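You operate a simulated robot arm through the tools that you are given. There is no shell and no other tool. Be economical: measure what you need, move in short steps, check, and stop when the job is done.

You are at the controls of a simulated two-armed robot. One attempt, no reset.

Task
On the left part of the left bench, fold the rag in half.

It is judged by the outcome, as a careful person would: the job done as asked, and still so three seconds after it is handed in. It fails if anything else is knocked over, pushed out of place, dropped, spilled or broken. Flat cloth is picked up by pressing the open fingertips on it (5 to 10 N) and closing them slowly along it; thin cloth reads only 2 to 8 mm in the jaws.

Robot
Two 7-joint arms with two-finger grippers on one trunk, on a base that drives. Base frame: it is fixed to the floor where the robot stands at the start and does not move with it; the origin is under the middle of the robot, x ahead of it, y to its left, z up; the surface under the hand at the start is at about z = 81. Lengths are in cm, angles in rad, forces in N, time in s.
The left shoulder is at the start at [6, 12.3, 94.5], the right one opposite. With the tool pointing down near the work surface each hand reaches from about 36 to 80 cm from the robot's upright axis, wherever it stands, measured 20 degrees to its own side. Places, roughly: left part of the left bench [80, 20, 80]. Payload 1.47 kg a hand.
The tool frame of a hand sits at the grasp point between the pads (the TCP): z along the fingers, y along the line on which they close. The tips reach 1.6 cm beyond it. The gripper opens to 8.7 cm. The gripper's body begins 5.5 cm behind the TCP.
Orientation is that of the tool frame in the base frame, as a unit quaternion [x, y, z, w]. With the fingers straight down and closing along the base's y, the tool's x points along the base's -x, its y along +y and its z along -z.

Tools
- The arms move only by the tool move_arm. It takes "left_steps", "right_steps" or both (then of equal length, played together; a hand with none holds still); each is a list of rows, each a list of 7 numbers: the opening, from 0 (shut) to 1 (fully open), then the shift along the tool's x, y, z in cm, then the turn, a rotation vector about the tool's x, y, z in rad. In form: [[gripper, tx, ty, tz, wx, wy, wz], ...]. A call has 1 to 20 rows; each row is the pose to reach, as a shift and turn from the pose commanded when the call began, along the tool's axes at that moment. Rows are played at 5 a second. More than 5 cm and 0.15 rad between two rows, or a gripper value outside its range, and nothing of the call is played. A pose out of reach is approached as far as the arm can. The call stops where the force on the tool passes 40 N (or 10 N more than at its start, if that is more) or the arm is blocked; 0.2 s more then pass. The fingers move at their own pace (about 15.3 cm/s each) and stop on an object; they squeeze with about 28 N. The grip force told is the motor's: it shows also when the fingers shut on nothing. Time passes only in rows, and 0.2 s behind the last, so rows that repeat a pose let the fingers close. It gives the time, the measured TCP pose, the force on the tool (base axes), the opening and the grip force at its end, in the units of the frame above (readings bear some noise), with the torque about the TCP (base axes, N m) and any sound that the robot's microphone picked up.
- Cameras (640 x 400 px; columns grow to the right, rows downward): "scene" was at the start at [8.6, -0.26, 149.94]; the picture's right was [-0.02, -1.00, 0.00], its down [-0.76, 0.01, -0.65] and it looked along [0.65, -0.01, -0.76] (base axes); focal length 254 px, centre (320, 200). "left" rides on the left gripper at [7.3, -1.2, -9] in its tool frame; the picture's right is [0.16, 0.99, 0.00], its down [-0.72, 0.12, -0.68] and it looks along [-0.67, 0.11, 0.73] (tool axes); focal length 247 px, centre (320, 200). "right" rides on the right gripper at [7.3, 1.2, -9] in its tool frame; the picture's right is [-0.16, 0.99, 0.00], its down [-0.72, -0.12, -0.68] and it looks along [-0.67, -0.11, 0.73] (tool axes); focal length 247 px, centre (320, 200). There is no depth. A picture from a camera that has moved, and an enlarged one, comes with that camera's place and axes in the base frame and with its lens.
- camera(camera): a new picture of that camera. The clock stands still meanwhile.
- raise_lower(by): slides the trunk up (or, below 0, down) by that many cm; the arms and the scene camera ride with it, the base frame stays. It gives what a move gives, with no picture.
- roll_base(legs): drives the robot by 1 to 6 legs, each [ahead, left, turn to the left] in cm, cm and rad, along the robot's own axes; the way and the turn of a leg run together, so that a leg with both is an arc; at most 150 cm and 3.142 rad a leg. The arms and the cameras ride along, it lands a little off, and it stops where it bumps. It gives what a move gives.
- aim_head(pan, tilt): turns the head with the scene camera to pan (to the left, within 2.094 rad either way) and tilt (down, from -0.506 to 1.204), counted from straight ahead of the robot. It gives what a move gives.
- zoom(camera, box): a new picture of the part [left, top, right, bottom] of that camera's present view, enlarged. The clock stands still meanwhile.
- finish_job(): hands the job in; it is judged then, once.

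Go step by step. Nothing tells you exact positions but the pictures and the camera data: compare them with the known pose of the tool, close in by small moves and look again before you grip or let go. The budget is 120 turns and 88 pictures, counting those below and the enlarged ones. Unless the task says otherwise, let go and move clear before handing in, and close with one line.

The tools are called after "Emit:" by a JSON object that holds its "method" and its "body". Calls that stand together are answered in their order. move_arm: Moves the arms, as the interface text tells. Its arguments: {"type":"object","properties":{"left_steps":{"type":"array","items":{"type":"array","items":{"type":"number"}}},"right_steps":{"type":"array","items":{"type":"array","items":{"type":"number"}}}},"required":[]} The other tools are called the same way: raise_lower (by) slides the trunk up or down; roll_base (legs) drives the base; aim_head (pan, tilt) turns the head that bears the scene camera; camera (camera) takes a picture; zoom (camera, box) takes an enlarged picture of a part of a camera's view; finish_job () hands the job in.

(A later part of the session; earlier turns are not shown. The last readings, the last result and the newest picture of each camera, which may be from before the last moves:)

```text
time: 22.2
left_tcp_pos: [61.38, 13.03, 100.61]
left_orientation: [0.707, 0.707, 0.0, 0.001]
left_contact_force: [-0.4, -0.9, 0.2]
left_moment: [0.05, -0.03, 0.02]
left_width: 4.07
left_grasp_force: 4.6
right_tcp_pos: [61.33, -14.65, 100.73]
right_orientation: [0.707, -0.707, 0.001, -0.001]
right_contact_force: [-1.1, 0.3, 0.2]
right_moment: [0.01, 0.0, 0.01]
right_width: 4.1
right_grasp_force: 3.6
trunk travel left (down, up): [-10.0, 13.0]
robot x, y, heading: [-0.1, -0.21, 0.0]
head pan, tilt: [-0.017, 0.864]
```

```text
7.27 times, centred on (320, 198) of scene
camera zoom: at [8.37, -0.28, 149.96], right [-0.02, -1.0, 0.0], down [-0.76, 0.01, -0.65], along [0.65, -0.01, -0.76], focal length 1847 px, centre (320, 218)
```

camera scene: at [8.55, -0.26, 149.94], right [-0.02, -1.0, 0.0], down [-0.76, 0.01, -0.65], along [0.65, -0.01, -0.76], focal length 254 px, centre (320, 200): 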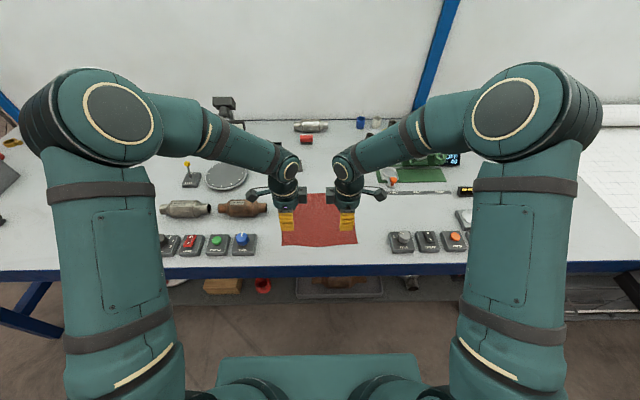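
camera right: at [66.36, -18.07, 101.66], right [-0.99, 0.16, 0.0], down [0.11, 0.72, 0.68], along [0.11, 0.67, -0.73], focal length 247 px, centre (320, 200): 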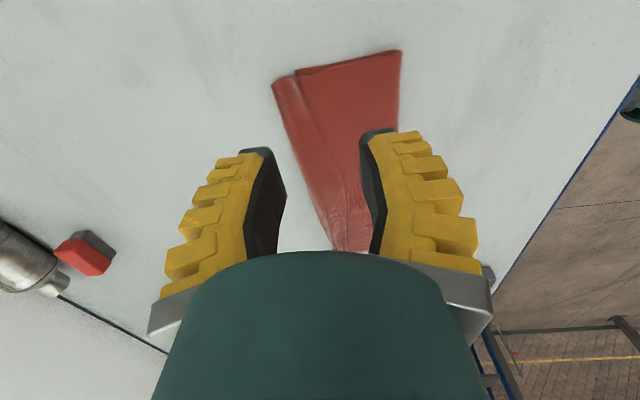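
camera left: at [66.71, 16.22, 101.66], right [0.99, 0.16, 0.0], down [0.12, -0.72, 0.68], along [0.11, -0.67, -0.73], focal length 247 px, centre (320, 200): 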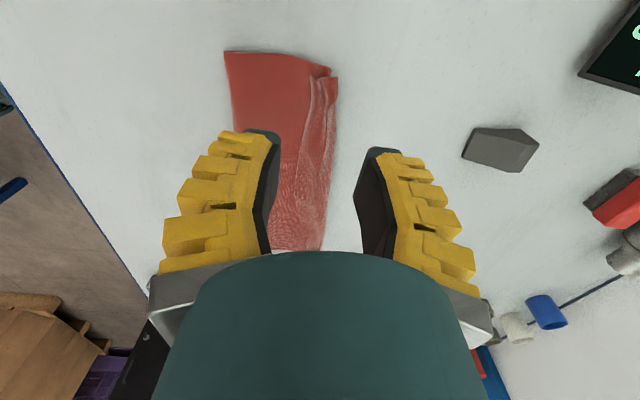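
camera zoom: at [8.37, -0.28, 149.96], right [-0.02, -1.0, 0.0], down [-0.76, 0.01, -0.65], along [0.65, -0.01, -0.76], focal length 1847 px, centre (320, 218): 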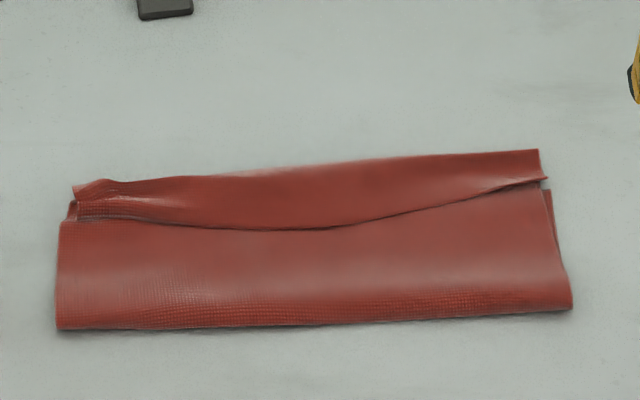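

The move was refused because the first row was too long, so I'm splitting it.

Emit:
{"method": "move_arm", "body": {"left_steps": [[0.3, -1.5, 2, 3, 0, 0, 0], [0.2, -3, 4, 6, 0, 0, 0], [0.1, -4.2, 5.5, 9, 0, 0, 0], [0.1, -4.2, 5.5, 12, 0, 0, 0], [0.1, -4.2, 5.5, 14.5, 0, 0, 0], [0.1, -4.2, 5.5, 15.4, 0, 0, 0], [0.1, -4.2, 5.5, 15.4, 0, 0, 0]], "right_steps": [[0.3, -1.5, -2.5, 3, 0, 0, 0], [0.2, -3, -5, 6, 0, 0, 0], [0.1, -4.3, -7.3, 9, 0, 0, 0], [0.1, -4.3, -7.3, 12, 0, 0, 0], [0.1, -4.3, -7.3, 14.5, 0, 0, 0], [0.1, -4.3, -7.3, 15.5, 0, 0, 0], [0.1, -4.3, -7.3, 15.5, 0, 0, 0]]}}

Emit:
{"method": "zoom", "body": {"camera": "left", "box": [160, 60, 480, 260]}}

Emit:
{"method": "zoom", "body": {"camera": "right", "box": [160, 60, 480, 260]}}

Emit:
{"method": "zoom", "body": {"camera": "scene", "box": [276, 170, 364, 225]}}

```text
time: 23.8
left_tcp_pos: [67.11, 8.97, 85.14]
left_orientation: [0.707, 0.707, 0.0, 0.0]
left_contact_force: [0.7, -0.5, -0.4]
left_moment: [0.02, -0.01, -0.01]
left_width: 1.56
left_grasp_force: 5.2
right_tcp_pos: [68.87, -10.31, 85.11]
right_orientation: [0.707, -0.707, 0.001, 0.0]
right_contact_force: [0.1, -0.1, 0.5]
right_moment: [-0.01, -0.02, 0.01]
right_width: 1.57
right_grasp_force: 5.3
trunk travel left (down, up): [-10.0, 13.0]
robot x, y, heading: [-0.21, 0.18, -0.0]
head pan, tilt: [-0.017, 0.864]
```

```text
2.00 times, centred on (320, 160) of left
camera zoom: at [66.07, 16.19, 94.11], right [0.99, 0.16, 0.0], down [0.12, -0.72, 0.68], along [0.11, -0.67, -0.73], focal length 494 px, centre (320, 280)
```

zoom: 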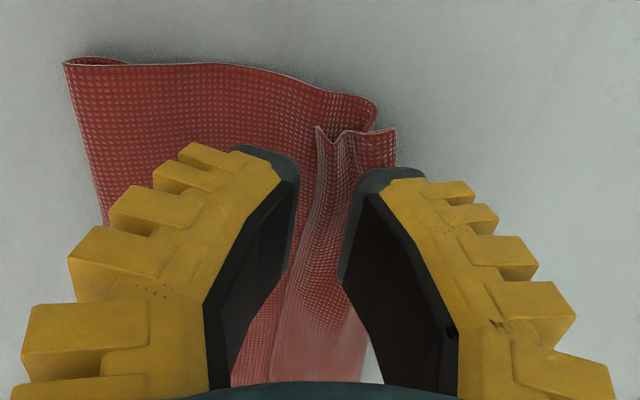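

```text
2.00 times, centred on (320, 160) of right
camera zoom: at [67.64, -17.74, 94.04], right [-0.99, 0.16, 0.0], down [0.12, 0.72, 0.68], along [0.11, 0.67, -0.73], focal length 494 px, centre (320, 280)
```

zoom: 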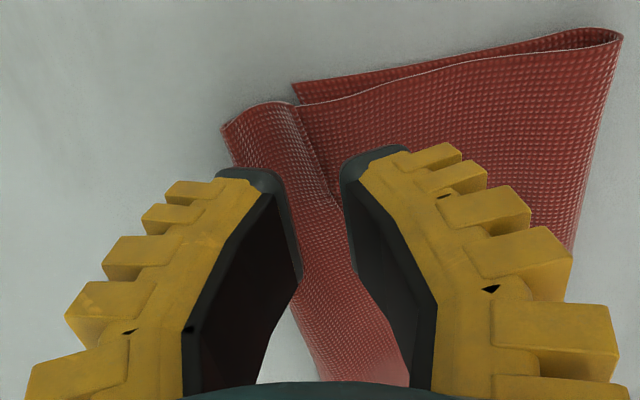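

```text
7.27 times, centred on (320, 198) of scene
camera zoom: at [8.6, -0.26, 149.94], right [-0.02, -1.0, 0.0], down [-0.76, 0.01, -0.65], along [0.65, -0.01, -0.76], focal length 1847 px, centre (320, 218)
```

zoom: 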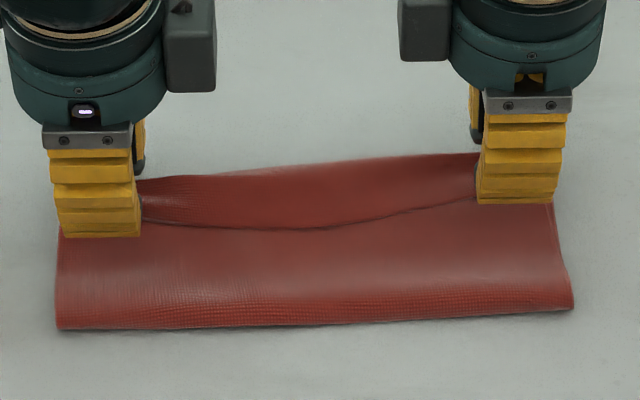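

Both hands straddle the flap edge. I'll shift 0.3 cm toward me and descend until there is light contact.

Emit:
{"method": "move_arm", "body": {"left_steps": [[0.1, 0, -0.3, 0.8, 0, 0, 0], [0.1, 0, -0.3, 1.5, 0, 0, 0], [0.1, 0, -0.3, 1.9, 0, 0, 0], [0.1, 0, -0.3, 2.2, 0, 0, 0]], "right_steps": [[0.1, 0, 0.3, 0.8, 0, 0, 0], [0.1, 0, 0.3, 1.5, 0, 0, 0], [0.1, 0, 0.3, 1.9, 0, 0, 0], [0.1, 0, 0.3, 2.2, 0, 0, 0]]}}

```text
time: 24.8
left_tcp_pos: [66.83, 9.01, 82.98]
left_orientation: [0.708, 0.707, 0.001, -0.001]
left_contact_force: [0.1, -0.1, 0.9]
left_moment: [0.01, 0.0, -0.05]
left_width: 1.56
left_grasp_force: 5.2
right_tcp_pos: [68.53, -10.42, 82.8]
right_orientation: [0.707, -0.707, 0.001, 0.0]
right_contact_force: [0.0, 0.0, -0.5]
right_moment: [0.0, -0.05, -0.01]
right_width: 1.26
right_grasp_force: 5.6
trunk travel left (down, up): [-10.0, 13.0]
robot x, y, heading: [-0.28, 0.02, 0.001]
head pan, tilt: [-0.017, 0.864]
```

Nearly touching. I'll press 0.25 cm more and close while shifting so the near fingers stay still.

Emit:
{"method": "move_arm", "body": {"left_steps": [[0.1, 0, 0, 0.3, 0, 0, 0], [0.08, 0, -0.15, 0.35, 0, 0, 0], [0.05, 0, -0.3, 0.35, 0, 0, 0], [0.03, 0, -0.45, 0.35, 0, 0, 0], [0, 0, -0.6, 0.35, 0, 0, 0], [0, 0, -0.6, 0.35, 0, 0, 0], [0, 0, -0.6, 0.35, 0, 0, 0], [0, 0, -0.6, -1, 0, 0, 0], [0, 0, -0.9, -2.5, 0, 0, 0], [0, 0, -1.2, -4, 0, 0, 0]], "right_steps": [[0.1, 0, 0, 0.15, 0, 0, 0], [0.08, 0, 0.15, 0.2, 0, 0, 0], [0.05, 0, 0.3, 0.2, 0, 0, 0], [0.03, 0, 0.45, 0.2, 0, 0, 0], [0, 0, 0.6, 0.2, 0, 0, 0], [0, 0, 0.6, 0.2, 0, 0, 0], [0, 0, 0.6, 0.2, 0, 0, 0], [0, 0, 0.6, -1, 0, 0, 0], [0, 0, 0.9, -2.5, 0, 0, 0], [0, 0, 1.2, -4, 0, 0, 0]]}}

Emit:
{"method": "zoom", "body": {"camera": "left", "box": [80, 10, 560, 310]}}

Emit:
{"method": "zoom", "body": {"camera": "right", "box": [80, 10, 560, 310]}}

Emit:
{"method": "zoom", "body": {"camera": "scene", "box": [276, 170, 364, 225]}}

```text
time: 27.0
left_tcp_pos: [65.69, 8.74, 87.0]
left_orientation: [0.707, 0.707, 0.0, 0.0]
left_contact_force: [0.7, -0.2, -0.1]
left_moment: [-0.03, -0.01, -0.02]
left_width: 0.01
left_grasp_force: 22.7
right_tcp_pos: [67.41, -10.35, 87.1]
right_orientation: [0.707, -0.707, 0.0, 0.0]
right_contact_force: [-0.3, 0.4, 0.0]
right_moment: [0.03, 0.02, 0.02]
right_width: 0.0
right_grasp_force: 28.1
trunk travel left (down, up): [-10.0, 13.0]
robot x, y, heading: [0.39, -0.01, 0.002]
head pan, tilt: [-0.017, 0.864]
```

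```text
1.33 times, centred on (320, 160) of left
camera zoom: at [64.65, 15.99, 96.11], right [0.99, 0.16, 0.0], down [0.12, -0.72, 0.68], along [0.11, -0.67, -0.73], focal length 329 px, centre (320, 253)
```

zoom: 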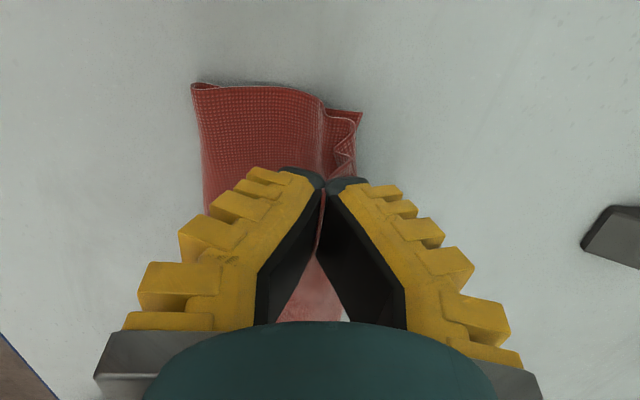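

```text
1.33 times, centred on (320, 160) of right
camera zoom: at [66.17, -17.77, 95.98], right [-0.99, 0.16, 0.0], down [0.12, 0.72, 0.68], along [0.11, 0.67, -0.73], focal length 329 px, centre (320, 253)
```

zoom: 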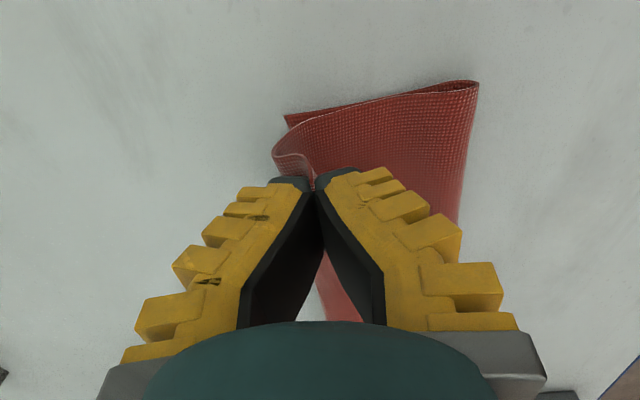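

```text
7.27 times, centred on (320, 198) of scene
camera zoom: at [8.53, -0.26, 149.94], right [-0.02, -1.0, 0.0], down [-0.76, 0.01, -0.65], along [0.65, -0.01, -0.76], focal length 1847 px, centre (320, 218)
```

zoom: 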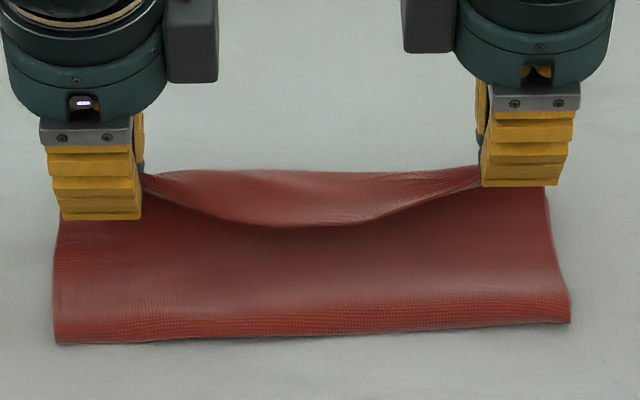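

Both sides seem to hold the top layer. I'll carry it up and back towards me to open the fold, then check.

Emit:
{"method": "move_arm", "body": {"left_steps": [[0, 0, -1, -1, 0, 0, 0], [0, 0, -2.2, -2, 0, 0, 0], [0, 0, -3.6, -2.8, 0, 0, 0], [0, 0, -5, -3.4, 0, 0, 0], [0, 0, -6.5, -3.8, 0, 0, 0], [0, 0, -8, -3.8, 0, 0, 0], [0, 0, -9.5, -3.4, 0, 0, 0], [0, 0, -11, -2.8, 0, 0, 0]], "right_steps": [[0, 0, 1.2, -1, 0, 0, 0], [0, 0, 2.6, -2, 0, 0, 0], [0, 0, 4.2, -2.8, 0, 0, 0], [0, 0, 5.8, -3.4, 0, 0, 0], [0, 0, 7.5, -3.8, 0, 0, 0], [0, 0, 9.2, -3.8, 0, 0, 0], [0, 0, 11, -3.4, 0, 0, 0], [0, 0, 12.8, -2.8, 0, 0, 0]]}}

Emit:
{"method": "camera", "body": {"camera": "left"}}

Emit:
{"method": "camera", "body": {"camera": "right"}}

Emit:
{"method": "zoom", "body": {"camera": "scene", "box": [240, 150, 400, 250]}}

```text
time: 28.8
left_tcp_pos: [54.81, 8.8, 89.82]
left_orientation: [0.707, 0.707, 0.001, 0.0]
left_contact_force: [0.2, -0.2, 1.8]
left_moment: [-0.02, 0.01, -0.03]
left_width: 0.0
left_grasp_force: 22.1
right_tcp_pos: [54.68, -10.54, 89.91]
right_orientation: [-0.707, 0.707, 0.0, 0.0]
right_contact_force: [0.7, 1.2, 0.4]
right_moment: [0.0, 0.01, -0.01]
right_width: 0.0
right_grasp_force: 28.3
trunk travel left (down, up): [-10.0, 13.0]
robot x, y, heading: [-0.03, 0.03, 0.001]
head pan, tilt: [-0.017, 0.864]
```

```text
46 pictures are left
camera left: at [53.68, 15.96, 98.81], right [0.99, 0.16, 0.0], down [0.11, -0.72, 0.68], along [0.11, -0.67, -0.73], focal length 247 px, centre (320, 200)
```

left: 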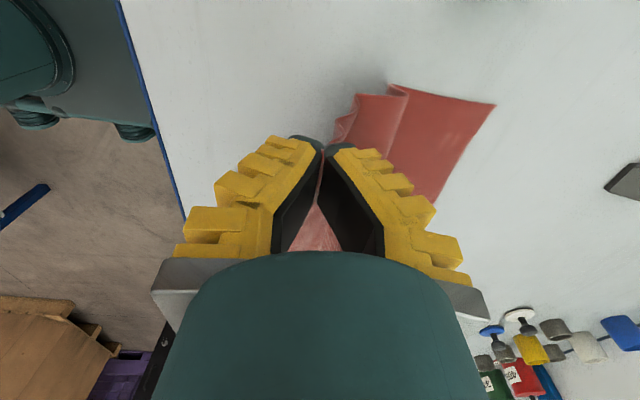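

```text
45 pictures are left
camera right: at [53.46, -17.85, 98.68], right [-0.99, 0.16, 0.0], down [0.12, 0.72, 0.68], along [0.11, 0.67, -0.73], focal length 247 px, centre (320, 200)
```

right: 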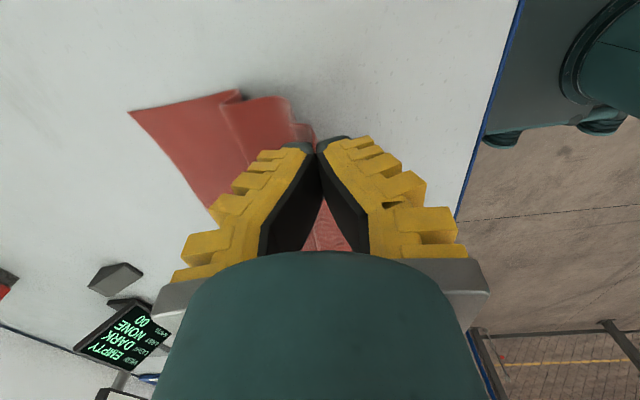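

```text
4.00 times, centred on (320, 200) of scene
camera zoom: at [8.56, -0.26, 149.94], right [-0.02, -1.0, 0.0], down [-0.76, 0.01, -0.65], along [0.65, -0.01, -0.76], focal length 1016 px, centre (320, 200)
```

zoom: 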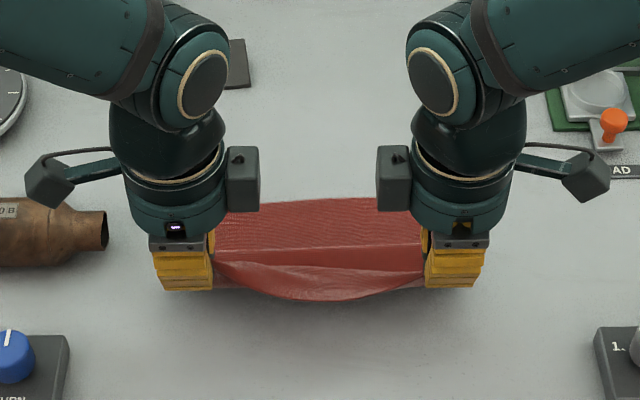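

The edge is held and the flap unrolled; the far edge is now at x≈67.4 (left) and 68.6 (right), so the fold line should be at about 57–58. I'll bring the hands further back to lay the near half down to that line.

Emit:
{"method": "move_arm", "body": {"left_steps": [[0, 0, -2, 0.6, 0, 0, 0], [0, 0, -4, 1.4, 0, 0, 0], [0, 0, -5.8, 2.5, 0, 0, 0], [0, 0, -7, 3.6, 0, 0, 0], [0, 0, -7, 3.6, 0, 0, 0]], "right_steps": [[0, 0, 1.6, 0.6, 0, 0, 0], [0, 0, 3.2, 1.4, 0, 0, 0], [0, 0, 4.8, 2.5, 0, 0, 0], [0, 0, 5.9, 3.6, 0, 0, 0], [0, 0, 5.9, 3.6, 0, 0, 0]]}}

Emit:
{"method": "camera", "body": {"camera": "left"}}

Emit:
{"method": "camera", "body": {"camera": "right"}}

```text
time: 30.0
left_tcp_pos: [48.01, 8.85, 86.19]
left_orientation: [0.707, 0.707, 0.0, -0.001]
left_contact_force: [0.2, 0.6, 2.1]
left_moment: [0.01, -0.05, -0.02]
left_width: 0.0
left_grasp_force: 23.0
right_tcp_pos: [48.76, -10.68, 86.4]
right_orientation: [-0.707, 0.707, 0.0, 0.0]
right_contact_force: [-0.6, 0.0, -0.6]
right_moment: [0.0, 0.0, -0.02]
right_width: 0.0
right_grasp_force: 28.3
trunk travel left (down, up): [-10.0, 13.0]
robot x, y, heading: [0.27, -0.07, -0.003]
head pan, tilt: [-0.017, 0.864]
```

```text
43 pictures are left
camera left: at [46.85, 16.1, 95.18], right [0.99, 0.16, 0.0], down [0.12, -0.72, 0.68], along [0.11, -0.67, -0.73], focal length 247 px, centre (320, 200)
```

left: 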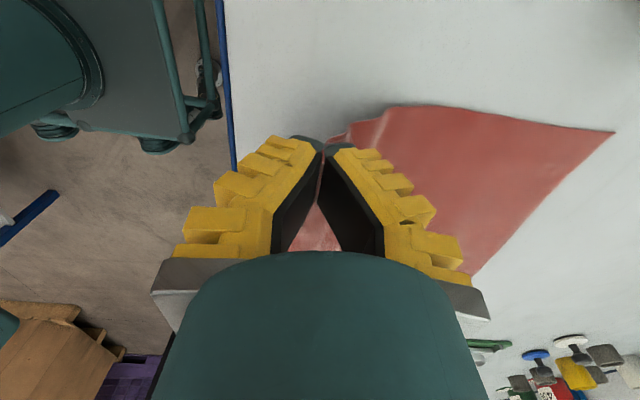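

```text
42 pictures are left
camera right: at [47.45, -18.05, 95.25], right [-0.99, 0.16, 0.0], down [0.12, 0.72, 0.68], along [0.11, 0.67, -0.73], focal length 247 px, centre (320, 200)
```

right: 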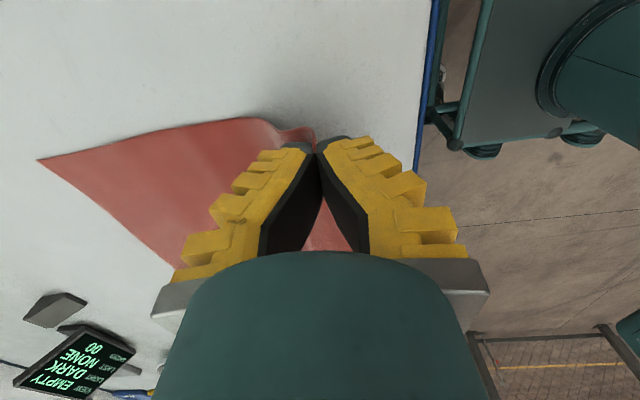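

I need the far edge position accurately, so I'll check it from the scene camera.

Emit:
{"method": "zoom", "body": {"camera": "scene", "box": [240, 160, 400, 260]}}

```text
4.00 times, centred on (320, 210) of scene
camera zoom: at [8.59, -0.26, 149.94], right [-0.02, -1.0, 0.0], down [-0.76, 0.01, -0.65], along [0.65, -0.01, -0.76], focal length 1016 px, centre (320, 160)
```

zoom: 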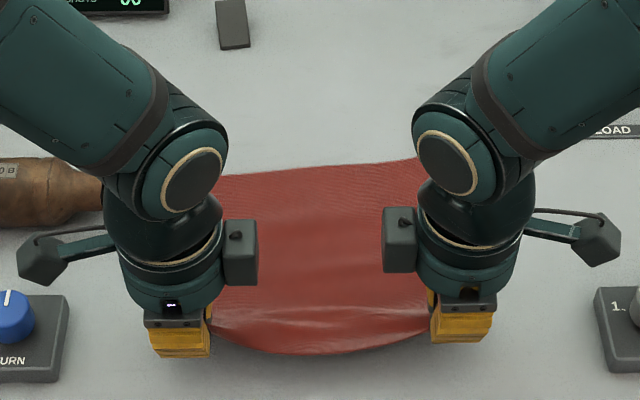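

The far edge now runs from about x=65.4 (left corner) to 67.6 (right corner), so the rag has turned slightly. I'll arc each hand about its own fold point (left 55, right 57) and land just short of the far edge without moving back afterwards.

Emit:
{"method": "move_arm", "body": {"left_steps": [[0, 0, -1.2, 0.4, 0, 0, 0], [0, 0, -2.3, 0.8, 0, 0, 0], [0, 0, -1.5, -1.1, 0, 0, 0], [0, 0, -0.4, -2.9, 0, 0, 0], [0, 0, 0.8, -4.1, 0, 0, 0], [0, 0, 2.2, -5, 0, 0, 0], [0, 0, 3.7, -5.8, 0, 0, 0], [0, 0, 5.3, -6.2, 0, 0, 0], [0, 0, 7, -6.4, 0, 0, 0], [0, 0, 8.7, -6.2, 0, 0, 0], [0, 0, 10.3, -5.8, 0, 0, 0], [0, 0, 11.8, -5, 0, 0, 0], [0, 0, 13.2, -4.1, 0, 0, 0], [0, 0, 14.4, -2.9, 0, 0, 0], [0, 0, 15.2, -1.8, 0, 0, 0], [0, 0, 15.7, -0.8, 0, 0, 0], [0, 0, 16.1, 0.3, 0, 0, 0], [0, 0, 16.4, 1.3, 0, 0, 0], [0, 0, 16.7, 2.4, 0, 0, 0], [0, 0, 16.7, 2.4, 0, 0, 0]], "right_steps": [[0, 0, 0.5, 0.5, 0, 0, 0], [0, 0, 1.1, 1.0, 0, 0, 0], [0, 0, 0.3, -0.9, 0, 0, 0], [0, 0, -0.8, -2.7, 0, 0, 0], [0, 0, -2, -3.9, 0, 0, 0], [0, 0, -3.4, -4.8, 0, 0, 0], [0, 0, -4.9, -5.6, 0, 0, 0], [0, 0, -6.5, -6, 0, 0, 0], [0, 0, -8.2, -6.2, 0, 0, 0], [0, 0, -9.9, -6, 0, 0, 0], [0, 0, -11.5, -5.6, 0, 0, 0], [0, 0, -13, -4.8, 0, 0, 0], [0, 0, -14.4, -3.9, 0, 0, 0], [0, 0, -15.6, -2.7, 0, 0, 0], [0, 0, -16.4, -1.6, 0, 0, 0], [0, 0, -16.9, -0.6, 0, 0, 0], [0, 0, -17.3, 0.5, 0, 0, 0], [0, 0, -17.6, 1.5, 0, 0, 0], [0, 0, -17.9, 2.6, 0, 0, 0], [0, 0, -17.9, 2.6, 0, 0, 0]]}}

Emit:
{"method": "camera", "body": {"camera": "left"}}

Emit:
{"method": "camera", "body": {"camera": "right"}}

Emit:
{"method": "zoom", "body": {"camera": "scene", "box": [240, 150, 400, 250]}}

```text
time: 34.2
left_tcp_pos: [64.56, 8.82, 83.86]
left_orientation: [0.707, 0.707, 0.0, 0.0]
left_contact_force: [-0.2, 0.7, 0.7]
left_moment: [0.0, -0.03, 0.01]
left_width: 0.0
left_grasp_force: 29.9
right_tcp_pos: [66.7, -10.44, 83.77]
right_orientation: [0.707, -0.707, 0.001, 0.0]
right_contact_force: [0.2, 0.3, -0.3]
right_moment: [-0.02, -0.02, -0.01]
right_width: 0.02
right_grasp_force: 27.9
trunk travel left (down, up): [-10.0, 13.0]
robot x, y, heading: [-0.11, 0.12, -0.003]
head pan, tilt: [-0.017, 0.864]
```

```text
40 pictures are left
camera left: at [63.41, 16.08, 92.85], right [0.99, 0.16, 0.0], down [0.12, -0.72, 0.68], along [0.11, -0.67, -0.73], focal length 247 px, centre (320, 200)
```

left: 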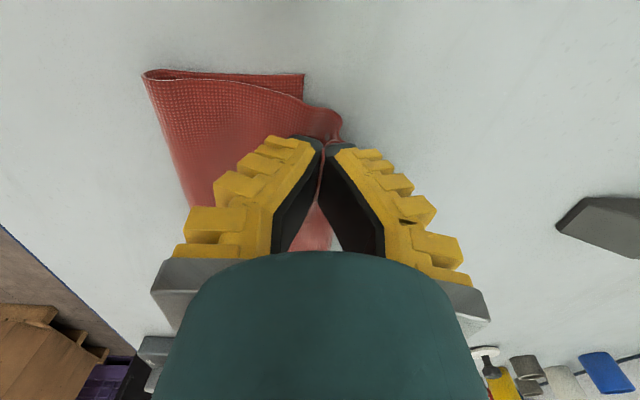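

```text
39 pictures are left
camera right: at [65.5, -17.85, 92.55], right [-0.99, 0.16, 0.0], down [0.12, 0.72, 0.68], along [0.11, 0.67, -0.73], focal length 247 px, centre (320, 200)
```

right: 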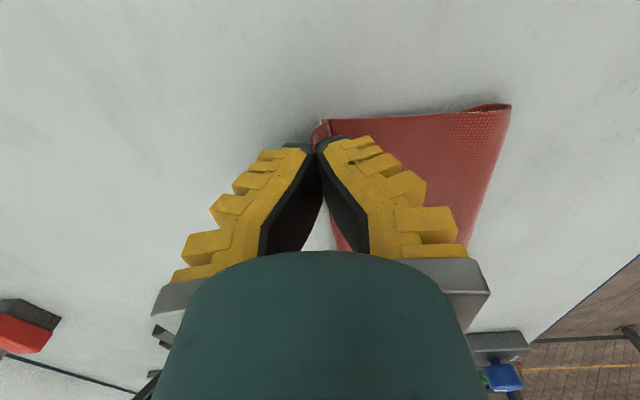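

```text
4.00 times, centred on (320, 200) of scene
camera zoom: at [8.57, -0.25, 149.94], right [-0.02, -1.0, 0.0], down [-0.76, 0.01, -0.65], along [0.65, -0.01, -0.76], focal length 1016 px, centre (320, 200)
```

zoom: 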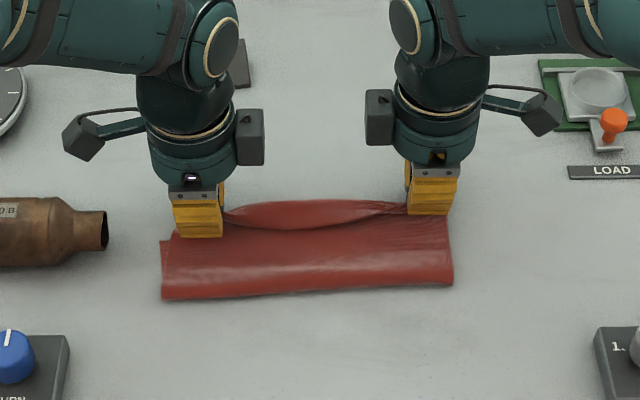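

The left grip holds too much cloth (a doubled ridge), so this fold would be uneven. I'll carry it back, lay it flat, spread it and start the fold again cleanly.

Emit:
{"method": "move_arm", "body": {"left_steps": [[0, 0, -0.9, -3.1, 0, 0, 0], [0, 0, -2.2, -5.2, 0, 0, 0], [0, 0, -4.8, -7.3, 0, 0, 0], [0, 0, -7.9, -8.5, 0, 0, 0], [0, 0, -11.3, -8.5, 0, 0, 0], [0, 0, -14.4, -7.3, 0, 0, 0], [0, 0, -16.5, -5.2, 0, 0, 0], [0, 0, -17.8, -1.5, 0, 0, 0], [0, 0, -18, 0.7, 0, 0, 0], [0, 0, -18, 1.2, 0, 0, 0], [0.06, 0, -18, 1.2, 0, 0, 0], [0.12, 0, -18, 1.2, 0, 0, 0], [0.18, 0, -18, 1.2, 0, 0, 0], [0.24, 0, -18, 1.2, 0, 0, 0], [0.3, 0, -18, 1.2, 0, 0, 0], [0.36, 0, -18, 1.2, 0, 0, 0], [0.42, 0, -18, 1.2, 0, 0, 0], [0.42, 0, -18, -2, 0, 0, 0], [0.42, 0, -18, -6, 0, 0, 0], [0.42, 0, -18, -10, 0, 0, 0]], "right_steps": [[0, 0, 0.9, -3.1, 0, 0, 0], [0, 0, 2.2, -5.2, 0, 0, 0], [0, 0, 4.8, -7.3, 0, 0, 0], [0, 0, 7.9, -8.5, 0, 0, 0], [0, 0, 11.3, -8.5, 0, 0, 0], [0, 0, 14.4, -7.3, 0, 0, 0], [0, 0, 16.5, -5.2, 0, 0, 0], [0, 0, 17.8, -1.5, 0, 0, 0], [0, 0, 18, 0.6, 0, 0, 0], [0, 0, 18, 1.1, 0, 0, 0], [0.06, 0, 18, 1.1, 0, 0, 0], [0.12, 0, 18, 1.1, 0, 0, 0], [0.18, 0, 18, 1.1, 0, 0, 0], [0.24, 0, 18, 1.1, 0, 0, 0], [0.3, 0, 18, 1.1, 0, 0, 0], [0.36, 0, 18, 1.1, 0, 0, 0], [0.42, 0, 18, 1.1, 0, 0, 0], [0.42, 0, 18, -2, 0, 0, 0], [0.42, 0, 18, -6, 0, 0, 0], [0.42, 0, 18, -10, 0, 0, 0]]}}

Emit:
{"method": "camera", "body": {"camera": "left"}}

Emit:
{"method": "camera", "body": {"camera": "right"}}

Emit:
{"method": "zoom", "body": {"camera": "scene", "box": [240, 170, 400, 270]}}

```text
time: 38.4
left_tcp_pos: [46.55, 8.81, 93.81]
left_orientation: [0.708, 0.707, 0.0, -0.001]
left_contact_force: [-0.1, -0.6, 0.0]
left_moment: [-0.03, -0.02, 0.0]
left_width: 4.24
left_grasp_force: 3.9
right_tcp_pos: [48.76, -10.46, 93.87]
right_orientation: [-0.707, 0.707, 0.0, 0.0]
right_contact_force: [-0.4, 0.3, 0.4]
right_moment: [0.0, -0.04, 0.0]
right_width: 4.24
right_grasp_force: 4.0
trunk travel left (down, up): [-10.0, 13.0]
robot x, y, heading: [-0.34, 0.53, -0.001]
head pan, tilt: [-0.017, 0.864]
```

```text
37 pictures are left
camera left: at [45.41, 16.05, 102.69], right [0.99, 0.16, 0.0], down [0.12, -0.72, 0.68], along [0.11, -0.67, -0.73], focal length 247 px, centre (320, 200)
```

left: 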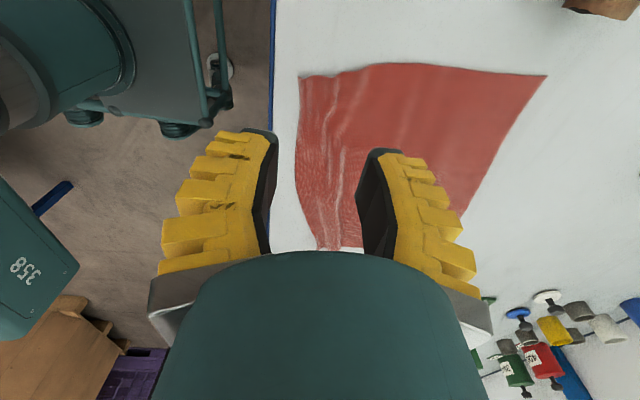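

```text
36 pictures are left
camera right: at [47.55, -17.93, 102.76], right [-0.99, 0.16, 0.0], down [0.11, 0.72, 0.68], along [0.11, 0.67, -0.73], focal length 247 px, centre (320, 200)
```

right: 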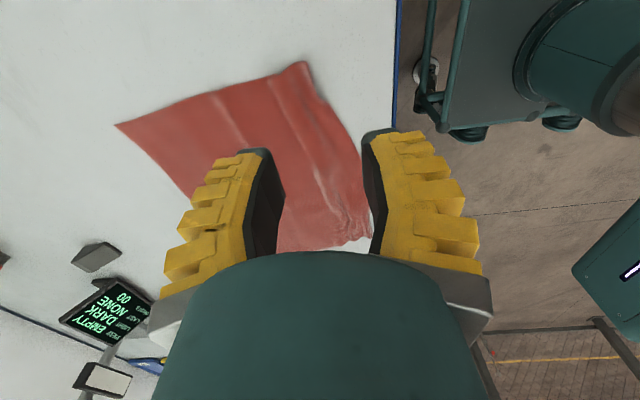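

```text
4.00 times, centred on (320, 220) of scene
camera zoom: at [8.44, -0.26, 149.95], right [-0.02, -1.0, 0.0], down [-0.76, 0.01, -0.65], along [0.65, -0.01, -0.76], focal length 1016 px, centre (320, 120)
```

zoom: 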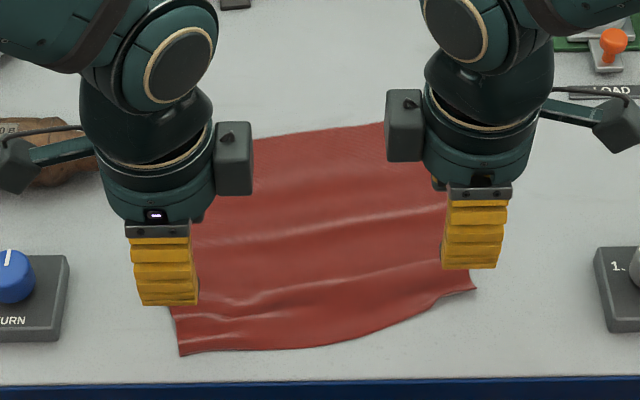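

It's lying flat but rotated by about 0.15 rad and wrinkled. Next I'll grip the far edge, drag it away from me to straighten and square the rag, and then fold that far edge back over the near one.

Emit:
{"method": "move_arm", "body": {"left_steps": [[0.42, 0.2, 4, 0, 0, 0, 0], [0.4, 0.4, 8, 0, 0, 0, -0.05], [0.3, 0.6, 12, 0, 0, 0, -0.1], [0.3, 0.7, 15, 1, 0, 0, -0.145], [0.3, 0.7, 17.4, 4, 0, 0, -0.145], [0.3, 0.7, 17.4, 7, 0, 0, -0.145], [0.3, 0.7, 17.4, 8.8, 0, 0, -0.145], [0.3, 0.7, 17.4, 8.8, 0, 0, -0.145]], "right_steps": [[0.42, -0.5, -4, 0, 0, 0, 0], [0.4, -1, -8, 0, 0, 0, -0.05], [0.3, -1.5, -12, 0, 0, 0, -0.1], [0.3, -2, -15, 1, 0, 0, -0.145], [0.3, -2, -17.8, 4, 0, 0, -0.145], [0.3, -2, -17.8, 7, 0, 0, -0.145], [0.3, -2, -17.8, 8.8, 0, 0, -0.145], [0.3, -2, -17.8, 8.8, 0, 0, -0.145]]}}

Emit:
{"method": "camera", "body": {"camera": "left"}}

Emit:
{"method": "camera", "body": {"camera": "right"}}

```text
time: 40.2
left_tcp_pos: [63.99, 9.5, 84.99]
left_orientation: [0.654, 0.756, 0.0, 0.001]
left_contact_force: [0.0, 0.1, -0.2]
left_moment: [0.01, -0.05, 0.04]
left_width: 3.23
left_grasp_force: 4.3
right_tcp_pos: [66.48, -8.47, 84.86]
right_orientation: [0.756, -0.654, -0.001, -0.001]
right_contact_force: [0.3, 0.2, -0.8]
right_moment: [0.02, -0.02, -0.01]
right_width: 3.23
right_grasp_force: 4.7
trunk travel left (down, up): [-10.0, 13.0]
robot x, y, heading: [-0.01, -0.02, -0.001]
head pan, tilt: [-0.017, 0.864]
```

```text
34 pictures are left
camera left: at [61.89, 16.43, 94.05], right [0.95, 0.3, 0.0], down [0.22, -0.7, 0.68], along [0.2, -0.65, -0.73], focal length 247 px, centre (320, 200)
```

left: 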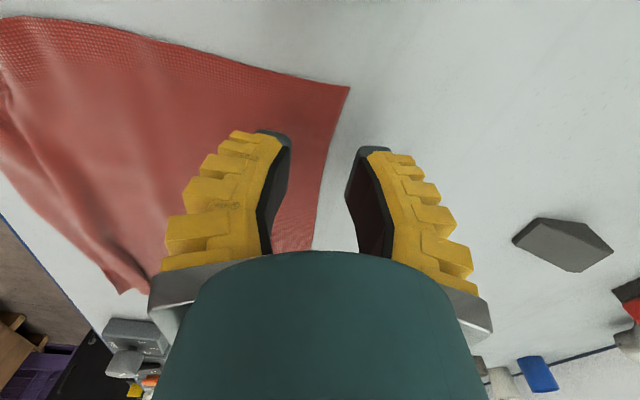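

```text
33 pictures are left
camera right: at [66.43, -15.97, 93.67], right [-1.0, 0.01, 0.0], down [0.01, 0.73, 0.68], along [0.01, 0.68, -0.73], focal length 247 px, centre (320, 200)
```

right: 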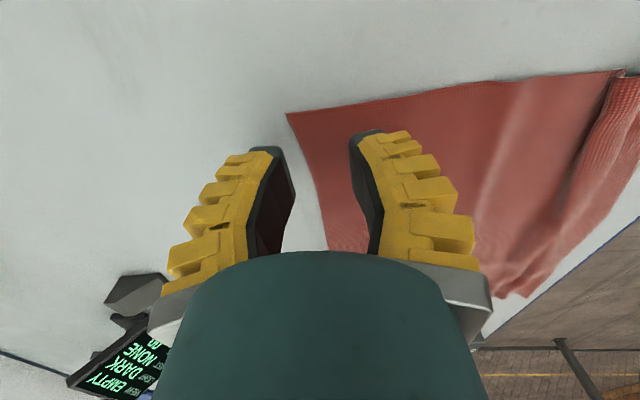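

The far fingers sit just beyond the edge on both sides. I'll press and close slowly, then lift a little to check.

Emit:
{"method": "move_arm", "body": {"left_steps": [[0.3, 0, 0.1, 1, 0, 0, 0], [0.3, 0, 0.1, 1.9, 0, 0, 0], [0.3, 0, 0.1, 2.45, 0, 0, 0], [0.26, 0, 0.1, 2.5, 0, 0, 0], [0.22, 0, 0.1, 2.5, 0, 0, 0], [0.18, 0, 0.1, 2.5, 0, 0, 0], [0.14, 0, 0.1, 2.5, 0, 0, 0], [0.1, 0, 0.1, 2.5, 0, 0, 0], [0.05, 0, 0.1, 2.5, 0, 0, 0], [0, 0, 0.1, 2.5, 0, 0, 0], [0, 0, 0.1, 2.5, 0, 0, 0], [0, 0, 0.1, 2.5, 0, 0, 0], [0, 0, 0.1, 1.5, 0, 0, 0], [0, 0, 0.1, 0.5, 0, 0, 0]], "right_steps": [[0.3, 0, -0.2, 1, 0, 0, 0], [0.3, 0, -0.2, 1.8, 0, 0, 0], [0.3, 0, -0.2, 2.35, 0, 0, 0], [0.26, 0, -0.2, 2.4, 0, 0, 0], [0.22, 0, -0.2, 2.4, 0, 0, 0], [0.18, 0, -0.2, 2.4, 0, 0, 0], [0.14, 0, -0.2, 2.4, 0, 0, 0], [0.1, 0, -0.2, 2.4, 0, 0, 0], [0.05, 0, -0.2, 2.4, 0, 0, 0], [0, 0, -0.2, 2.4, 0, 0, 0], [0, 0, -0.2, 2.4, 0, 0, 0], [0, 0, -0.2, 2.4, 0, 0, 0], [0, 0, -0.2, 1.4, 0, 0, 0], [0, 0, -0.2, 0.4, 0, 0, 0]]}}

Emit:
{"method": "camera", "body": {"camera": "left"}}

Emit:
{"method": "camera", "body": {"camera": "right"}}

```text
time: 43.2
left_tcp_pos: [63.95, 9.47, 84.53]
left_orientation: [0.654, 0.757, 0.0, 0.0]
left_contact_force: [1.7, -0.7, -0.8]
left_moment: [0.01, -0.04, 0.02]
left_width: 0.0
left_grasp_force: 23.2
right_tcp_pos: [66.77, -8.47, 84.48]
right_orientation: [0.757, -0.654, -0.001, 0.0]
right_contact_force: [0.5, -0.6, -0.6]
right_moment: [0.0, 0.01, 0.0]
right_width: 0.0
right_grasp_force: 20.3
trunk travel left (down, up): [-10.0, 13.0]
robot x, y, heading: [-0.14, -0.36, -0.001]
head pan, tilt: [-0.017, 0.864]
```

```text
32 pictures are left
camera left: at [61.84, 16.52, 93.49], right [0.95, 0.3, 0.0], down [0.22, -0.7, 0.68], along [0.2, -0.65, -0.73], focal length 247 px, centre (320, 200)
```

left: 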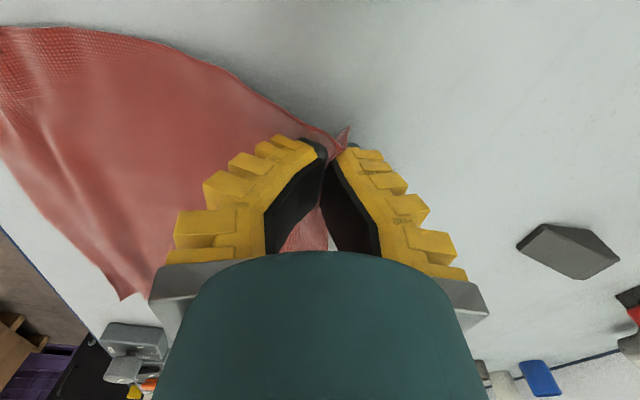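

```text
31 pictures are left
camera right: at [66.68, -15.91, 93.44], right [-1.0, 0.01, 0.0], down [0.01, 0.73, 0.68], along [0.01, 0.68, -0.73], focal length 247 px, centre (320, 200)
```

right: 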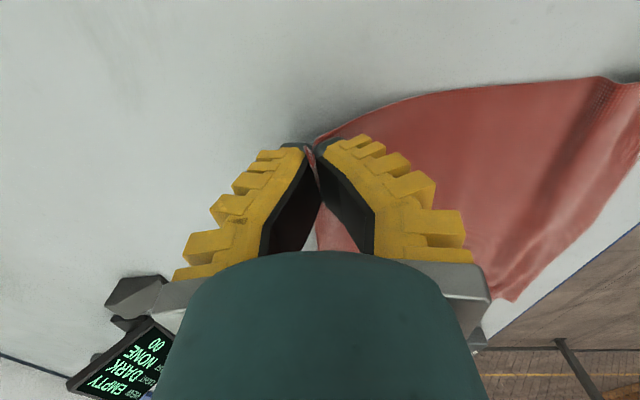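

Clean single-layer edge grips on both corners. I'll now drag the edge out to x≈71 and square it, keeping it low.

Emit:
{"method": "move_arm", "body": {"left_steps": [[0, -0.24, 0.86, 0.4, 0, 0, 0.018], [0, -0.48, 1.71, 0.8, 0, 0, 0.036], [0, -0.72, 2.57, 0.8, 0, 0, 0.054], [0, -0.96, 3.43, 0.8, 0, 0, 0.072], [0, -1.19, 4.28, 0.8, 0, 0, 0.09], [0, -1.43, 5.14, 0.8, 0, 0, 0.108], [0, -1.67, 6, 0.8, 0, 0, 0.127], [0, -1.91, 6.85, 0.8, 0, 0, 0.145], [0, -1.91, 6.85, 0.8, 0, 0, 0.145]], "right_steps": [[0, 0.24, -0.5, 0.4, 0, 0, 0.018], [0, 0.48, -0.99, 0.8, 0, 0, 0.036], [0, 0.72, -1.49, 0.8, 0, 0, 0.054], [0, 0.95, -1.98, 0.8, 0, 0, 0.072], [0, 1.19, -2.48, 0.8, 0, 0, 0.09], [0, 1.43, -2.98, 0.8, 0, 0, 0.108], [0, 1.67, -3.47, 0.8, 0, 0, 0.127], [0, 1.9, -3.97, 0.8, 0, 0, 0.145], [0, 1.9, -3.97, 0.8, 0, 0, 0.145]]}}

Emit:
{"method": "zoom", "body": {"camera": "scene", "box": [240, 160, 400, 260]}}

```text
time: 45.2
left_tcp_pos: [70.92, 8.64, 83.8]
left_orientation: [0.707, 0.707, 0.0, 0.0]
left_contact_force: [0.8, 0.4, 0.0]
left_moment: [0.0, -0.02, -0.01]
left_width: 0.0
left_grasp_force: 28.6
right_tcp_pos: [70.89, -9.61, 83.61]
right_orientation: [0.707, -0.707, 0.0, -0.001]
right_contact_force: [1.4, -0.7, 2.0]
right_moment: [-0.01, -0.01, 0.02]
right_width: 0.01
right_grasp_force: 25.4
trunk travel left (down, up): [-10.0, 13.0]
robot x, y, heading: [0.07, 0.1, -0.002]
head pan, tilt: [-0.017, 0.864]
```

```text
4.00 times, centred on (320, 210) of scene
camera zoom: at [8.58, -0.26, 149.94], right [-0.02, -1.0, 0.0], down [-0.76, 0.01, -0.65], along [0.65, -0.01, -0.76], focal length 1016 px, centre (320, 160)
```

zoom: 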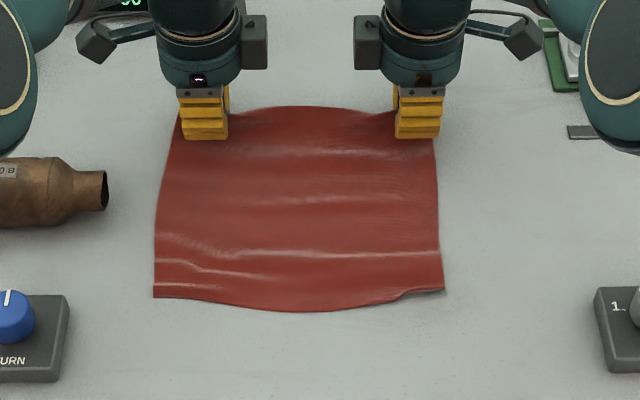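

The rag is now square, with its near edge at x≈53.4 and its far edge held at x≈71. I'll fold the far edge towards me about x≈62.5, pausing just above landing.

Emit:
{"method": "move_arm", "body": {"left_steps": [[0, 0, -0.7, -2, 0, 0, 0], [0, 0, -1.3, -3.3, 0, 0, 0], [0, 0, -2.1, -4.4, 0, 0, 0], [0, 0, -3.1, -5.4, 0, 0, 0], [0, 0, -4.3, -6.2, 0, 0, 0], [0, 0, -5.6, -6.8, 0, 0, 0], [0, 0, -7, -7.2, 0, 0, 0], [0, 0, -8.4, -7.3, 0, 0, 0], [0, 0, -9.8, -7.2, 0, 0, 0], [0, 0, -11.2, -6.8, 0, 0, 0], [0, 0, -12.5, -6.2, 0, 0, 0], [0, 0, -13.7, -5.4, 0, 0, 0], [0, 0, -14.7, -4.4, 0, 0, 0], [0, 0, -15.8, -2.6, 0, 0, 0], [0, 0, -16.3, -1.2, 0, 0, 0], [0, 0, -16.3, -1.2, 0, 0, 0]], "right_steps": [[0, 0, 0.7, -2, 0, 0, 0], [0, 0, 1.3, -3.3, 0, 0, 0], [0, 0, 2.1, -4.4, 0, 0, 0], [0, 0, 3.1, -5.4, 0, 0, 0], [0, 0, 4.3, -6.2, 0, 0, 0], [0, 0, 5.6, -6.8, 0, 0, 0], [0, 0, 7, -7.2, 0, 0, 0], [0, 0, 8.4, -7.3, 0, 0, 0], [0, 0, 9.8, -7.2, 0, 0, 0], [0, 0, 11.2, -6.8, 0, 0, 0], [0, 0, 12.5, -6.2, 0, 0, 0], [0, 0, 13.7, -5.4, 0, 0, 0], [0, 0, 14.7, -4.4, 0, 0, 0], [0, 0, 15.8, -2.6, 0, 0, 0], [0, 0, 16.3, -1.2, 0, 0, 0], [0, 0, 16.3, -1.2, 0, 0, 0]]}}

Emit:
{"method": "zoom", "body": {"camera": "scene", "box": [240, 160, 400, 260]}}

Emit:
{"method": "camera", "body": {"camera": "left"}}

Emit:
{"method": "camera", "body": {"camera": "right"}}

```text
time: 48.6
left_tcp_pos: [54.8, 8.71, 84.77]
left_orientation: [0.707, 0.707, 0.001, 0.0]
left_contact_force: [-0.6, 0.8, -0.6]
left_moment: [-0.02, -0.02, -0.03]
left_width: 0.0
left_grasp_force: 20.8
right_tcp_pos: [54.55, -9.74, 84.79]
right_orientation: [-0.707, 0.707, 0.001, 0.0]
right_contact_force: [0.1, -0.2, 0.4]
right_moment: [0.02, 0.02, 0.01]
right_width: 0.01
right_grasp_force: 27.3
trunk travel left (down, up): [-10.0, 13.0]
robot x, y, heading: [0.28, 0.0, -0.001]
head pan, tilt: [-0.017, 0.864]
```

```text
4.00 times, centred on (320, 210) of scene
camera zoom: at [8.58, -0.26, 149.94], right [-0.02, -1.0, 0.0], down [-0.76, 0.01, -0.65], along [0.65, -0.01, -0.76], focal length 1016 px, centre (320, 160)
```

zoom: 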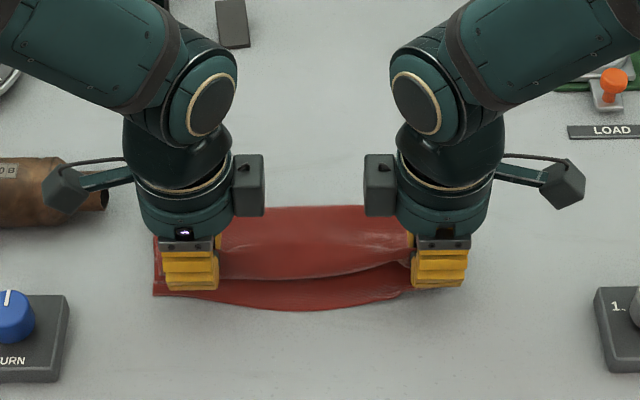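

```text
28 pictures are left
camera left: at [53.66, 15.85, 93.85], right [0.99, 0.16, 0.0], down [0.12, -0.72, 0.68], along [0.11, -0.67, -0.73], focal length 247 px, centre (320, 200)
```

left: 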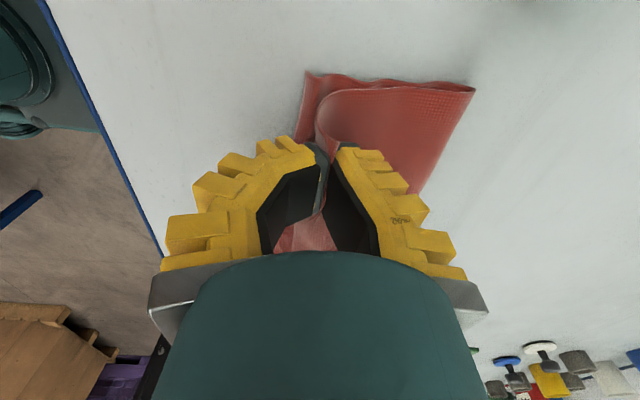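

```text
27 pictures are left
camera right: at [53.39, -17.15, 93.71], right [-0.99, 0.16, 0.0], down [0.12, 0.72, 0.68], along [0.11, 0.67, -0.73], focal length 247 px, centre (320, 200)
```

right: 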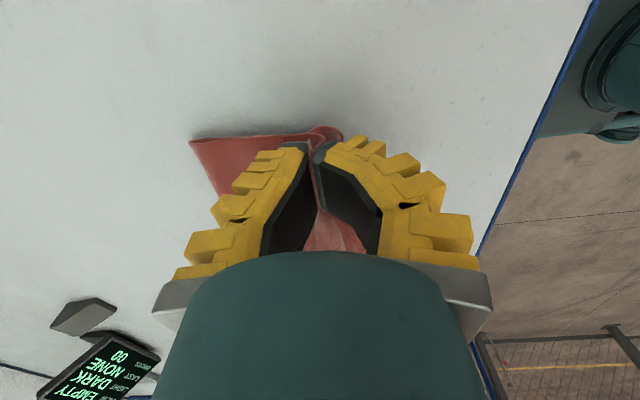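

The fold sits at x≈62 with the near bottom edge at x≈53.5, aligned on both sides. I'll lower while pulling slightly toward me, open slowly, nudge the upright hem toward me, and lift off.

Emit:
{"method": "move_arm", "body": {"left_steps": [[0, 0, -0.4, 0.7, 0, 0, 0], [0, 0, -0.7, 1.3, 0, 0, 0], [0, 0, -0.9, 1.8, 0, 0, 0], [0, 0, -0.9, 1.95, 0, 0, 0], [0.05, 0, -0.9, 1.95, 0, 0, 0], [0.1, 0, -0.9, 1.95, 0, 0, 0], [0.15, 0, -0.9, 1.8, 0, 0, 0], [0.2, 0, -0.9, 1.4, 0, 0, 0], [0.2, 0, -1.4, 1.2, 0, 0, 0], [0.2, 0, -2, 1.2, 0, 0, 0], [0.2, 0, -2.6, 1.2, 0, 0, 0], [0.2, 0, -3.2, 1.1, 0, 0, 0], [0.2, 0, -3.8, 0.5, 0, 0, 0], [0.2, 0, -4.2, -1.5, 0, 0, 0], [0.2, 0, -4.2, -5, 0, 0, 0], [0.2, 0, -4.2, -9, 0, 0, 0]], "right_steps": [[0, 0, 0.3, 0.7, 0, 0, 0], [0, 0, 0.5, 1.3, 0, 0, 0], [0, 0, 0.7, 1.8, 0, 0, 0], [0, 0, 0.7, 1.95, 0, 0, 0], [0.05, 0, 0.7, 1.95, 0, 0, 0], [0.1, 0, 0.7, 1.95, 0, 0, 0], [0.15, 0, 0.7, 1.8, 0, 0, 0], [0.2, 0, 0.7, 1.4, 0, 0, 0], [0.2, 0, 1.2, 1.2, 0, 0, 0], [0.2, 0, 1.8, 1.2, 0, 0, 0], [0.2, 0, 2.4, 1.2, 0, 0, 0], [0.2, 0, 3, 1.1, 0, 0, 0], [0.2, 0, 3.6, 0.5, 0, 0, 0], [0.2, 0, 4, -1.5, 0, 0, 0], [0.2, 0, 4, -5, 0, 0, 0], [0.2, 0, 4, -9, 0, 0, 0]]}}

Emit:
{"method": "zoom", "body": {"camera": "scene", "box": [260, 175, 380, 250]}}

Emit:
{"method": "camera", "body": {"camera": "left"}}

Emit:
{"method": "camera", "body": {"camera": "right"}}

```text
time: 52.0
left_tcp_pos: [50.57, 8.74, 93.88]
left_orientation: [0.707, 0.707, -0.001, -0.001]
left_contact_force: [-0.3, 0.8, 0.3]
left_moment: [0.0, 0.01, 0.01]
left_width: 2.4
left_grasp_force: 4.3
right_tcp_pos: [50.47, -9.78, 94.02]
right_orientation: [0.707, -0.707, 0.002, 0.0]
right_contact_force: [-0.3, 0.2, 0.2]
right_moment: [0.0, -0.06, 0.02]
right_width: 2.39
right_grasp_force: 4.7
trunk travel left (down, up): [-10.0, 13.0]
robot x, y, heading: [-0.06, 0.05, 0.001]
head pan, tilt: [-0.017, 0.864]
```

```text
5.33 times, centred on (320, 212) of scene
camera zoom: at [8.46, -0.25, 149.95], right [-0.02, -1.0, 0.0], down [-0.76, 0.01, -0.65], along [0.65, -0.01, -0.76], focal length 1354 px, centre (320, 133)
```

zoom: 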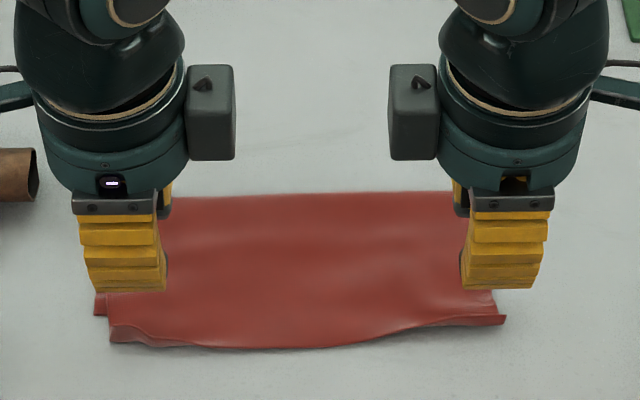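

```text
25 pictures are left
camera left: at [49.57, 15.92, 102.89], right [0.99, 0.16, 0.0], down [0.12, -0.72, 0.68], along [0.11, -0.67, -0.73], focal length 247 px, centre (320, 200)
```

left: 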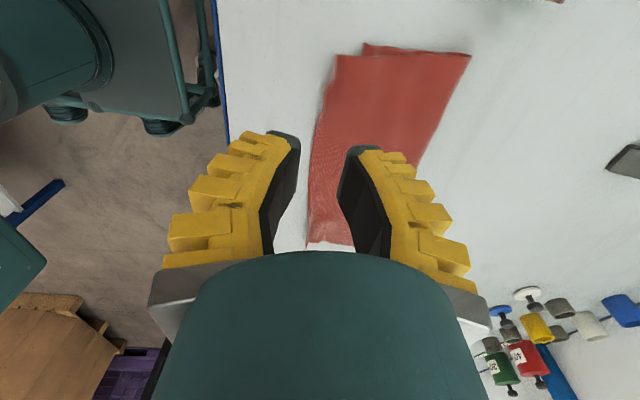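

```text
24 pictures are left
camera right: at [49.18, -17.14, 102.93], right [-0.99, 0.16, 0.0], down [0.12, 0.72, 0.68], along [0.11, 0.67, -0.73], focal length 247 px, centre (320, 200)
```

right: 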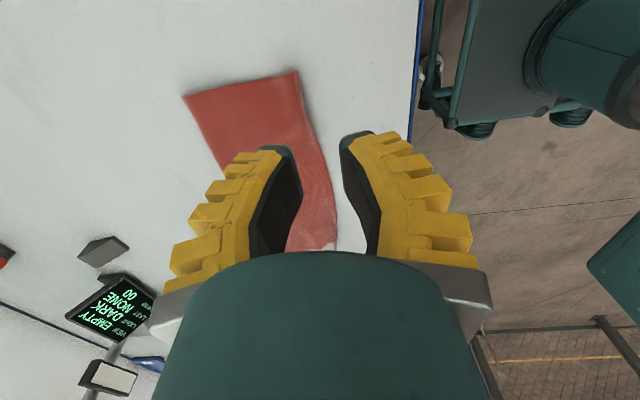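

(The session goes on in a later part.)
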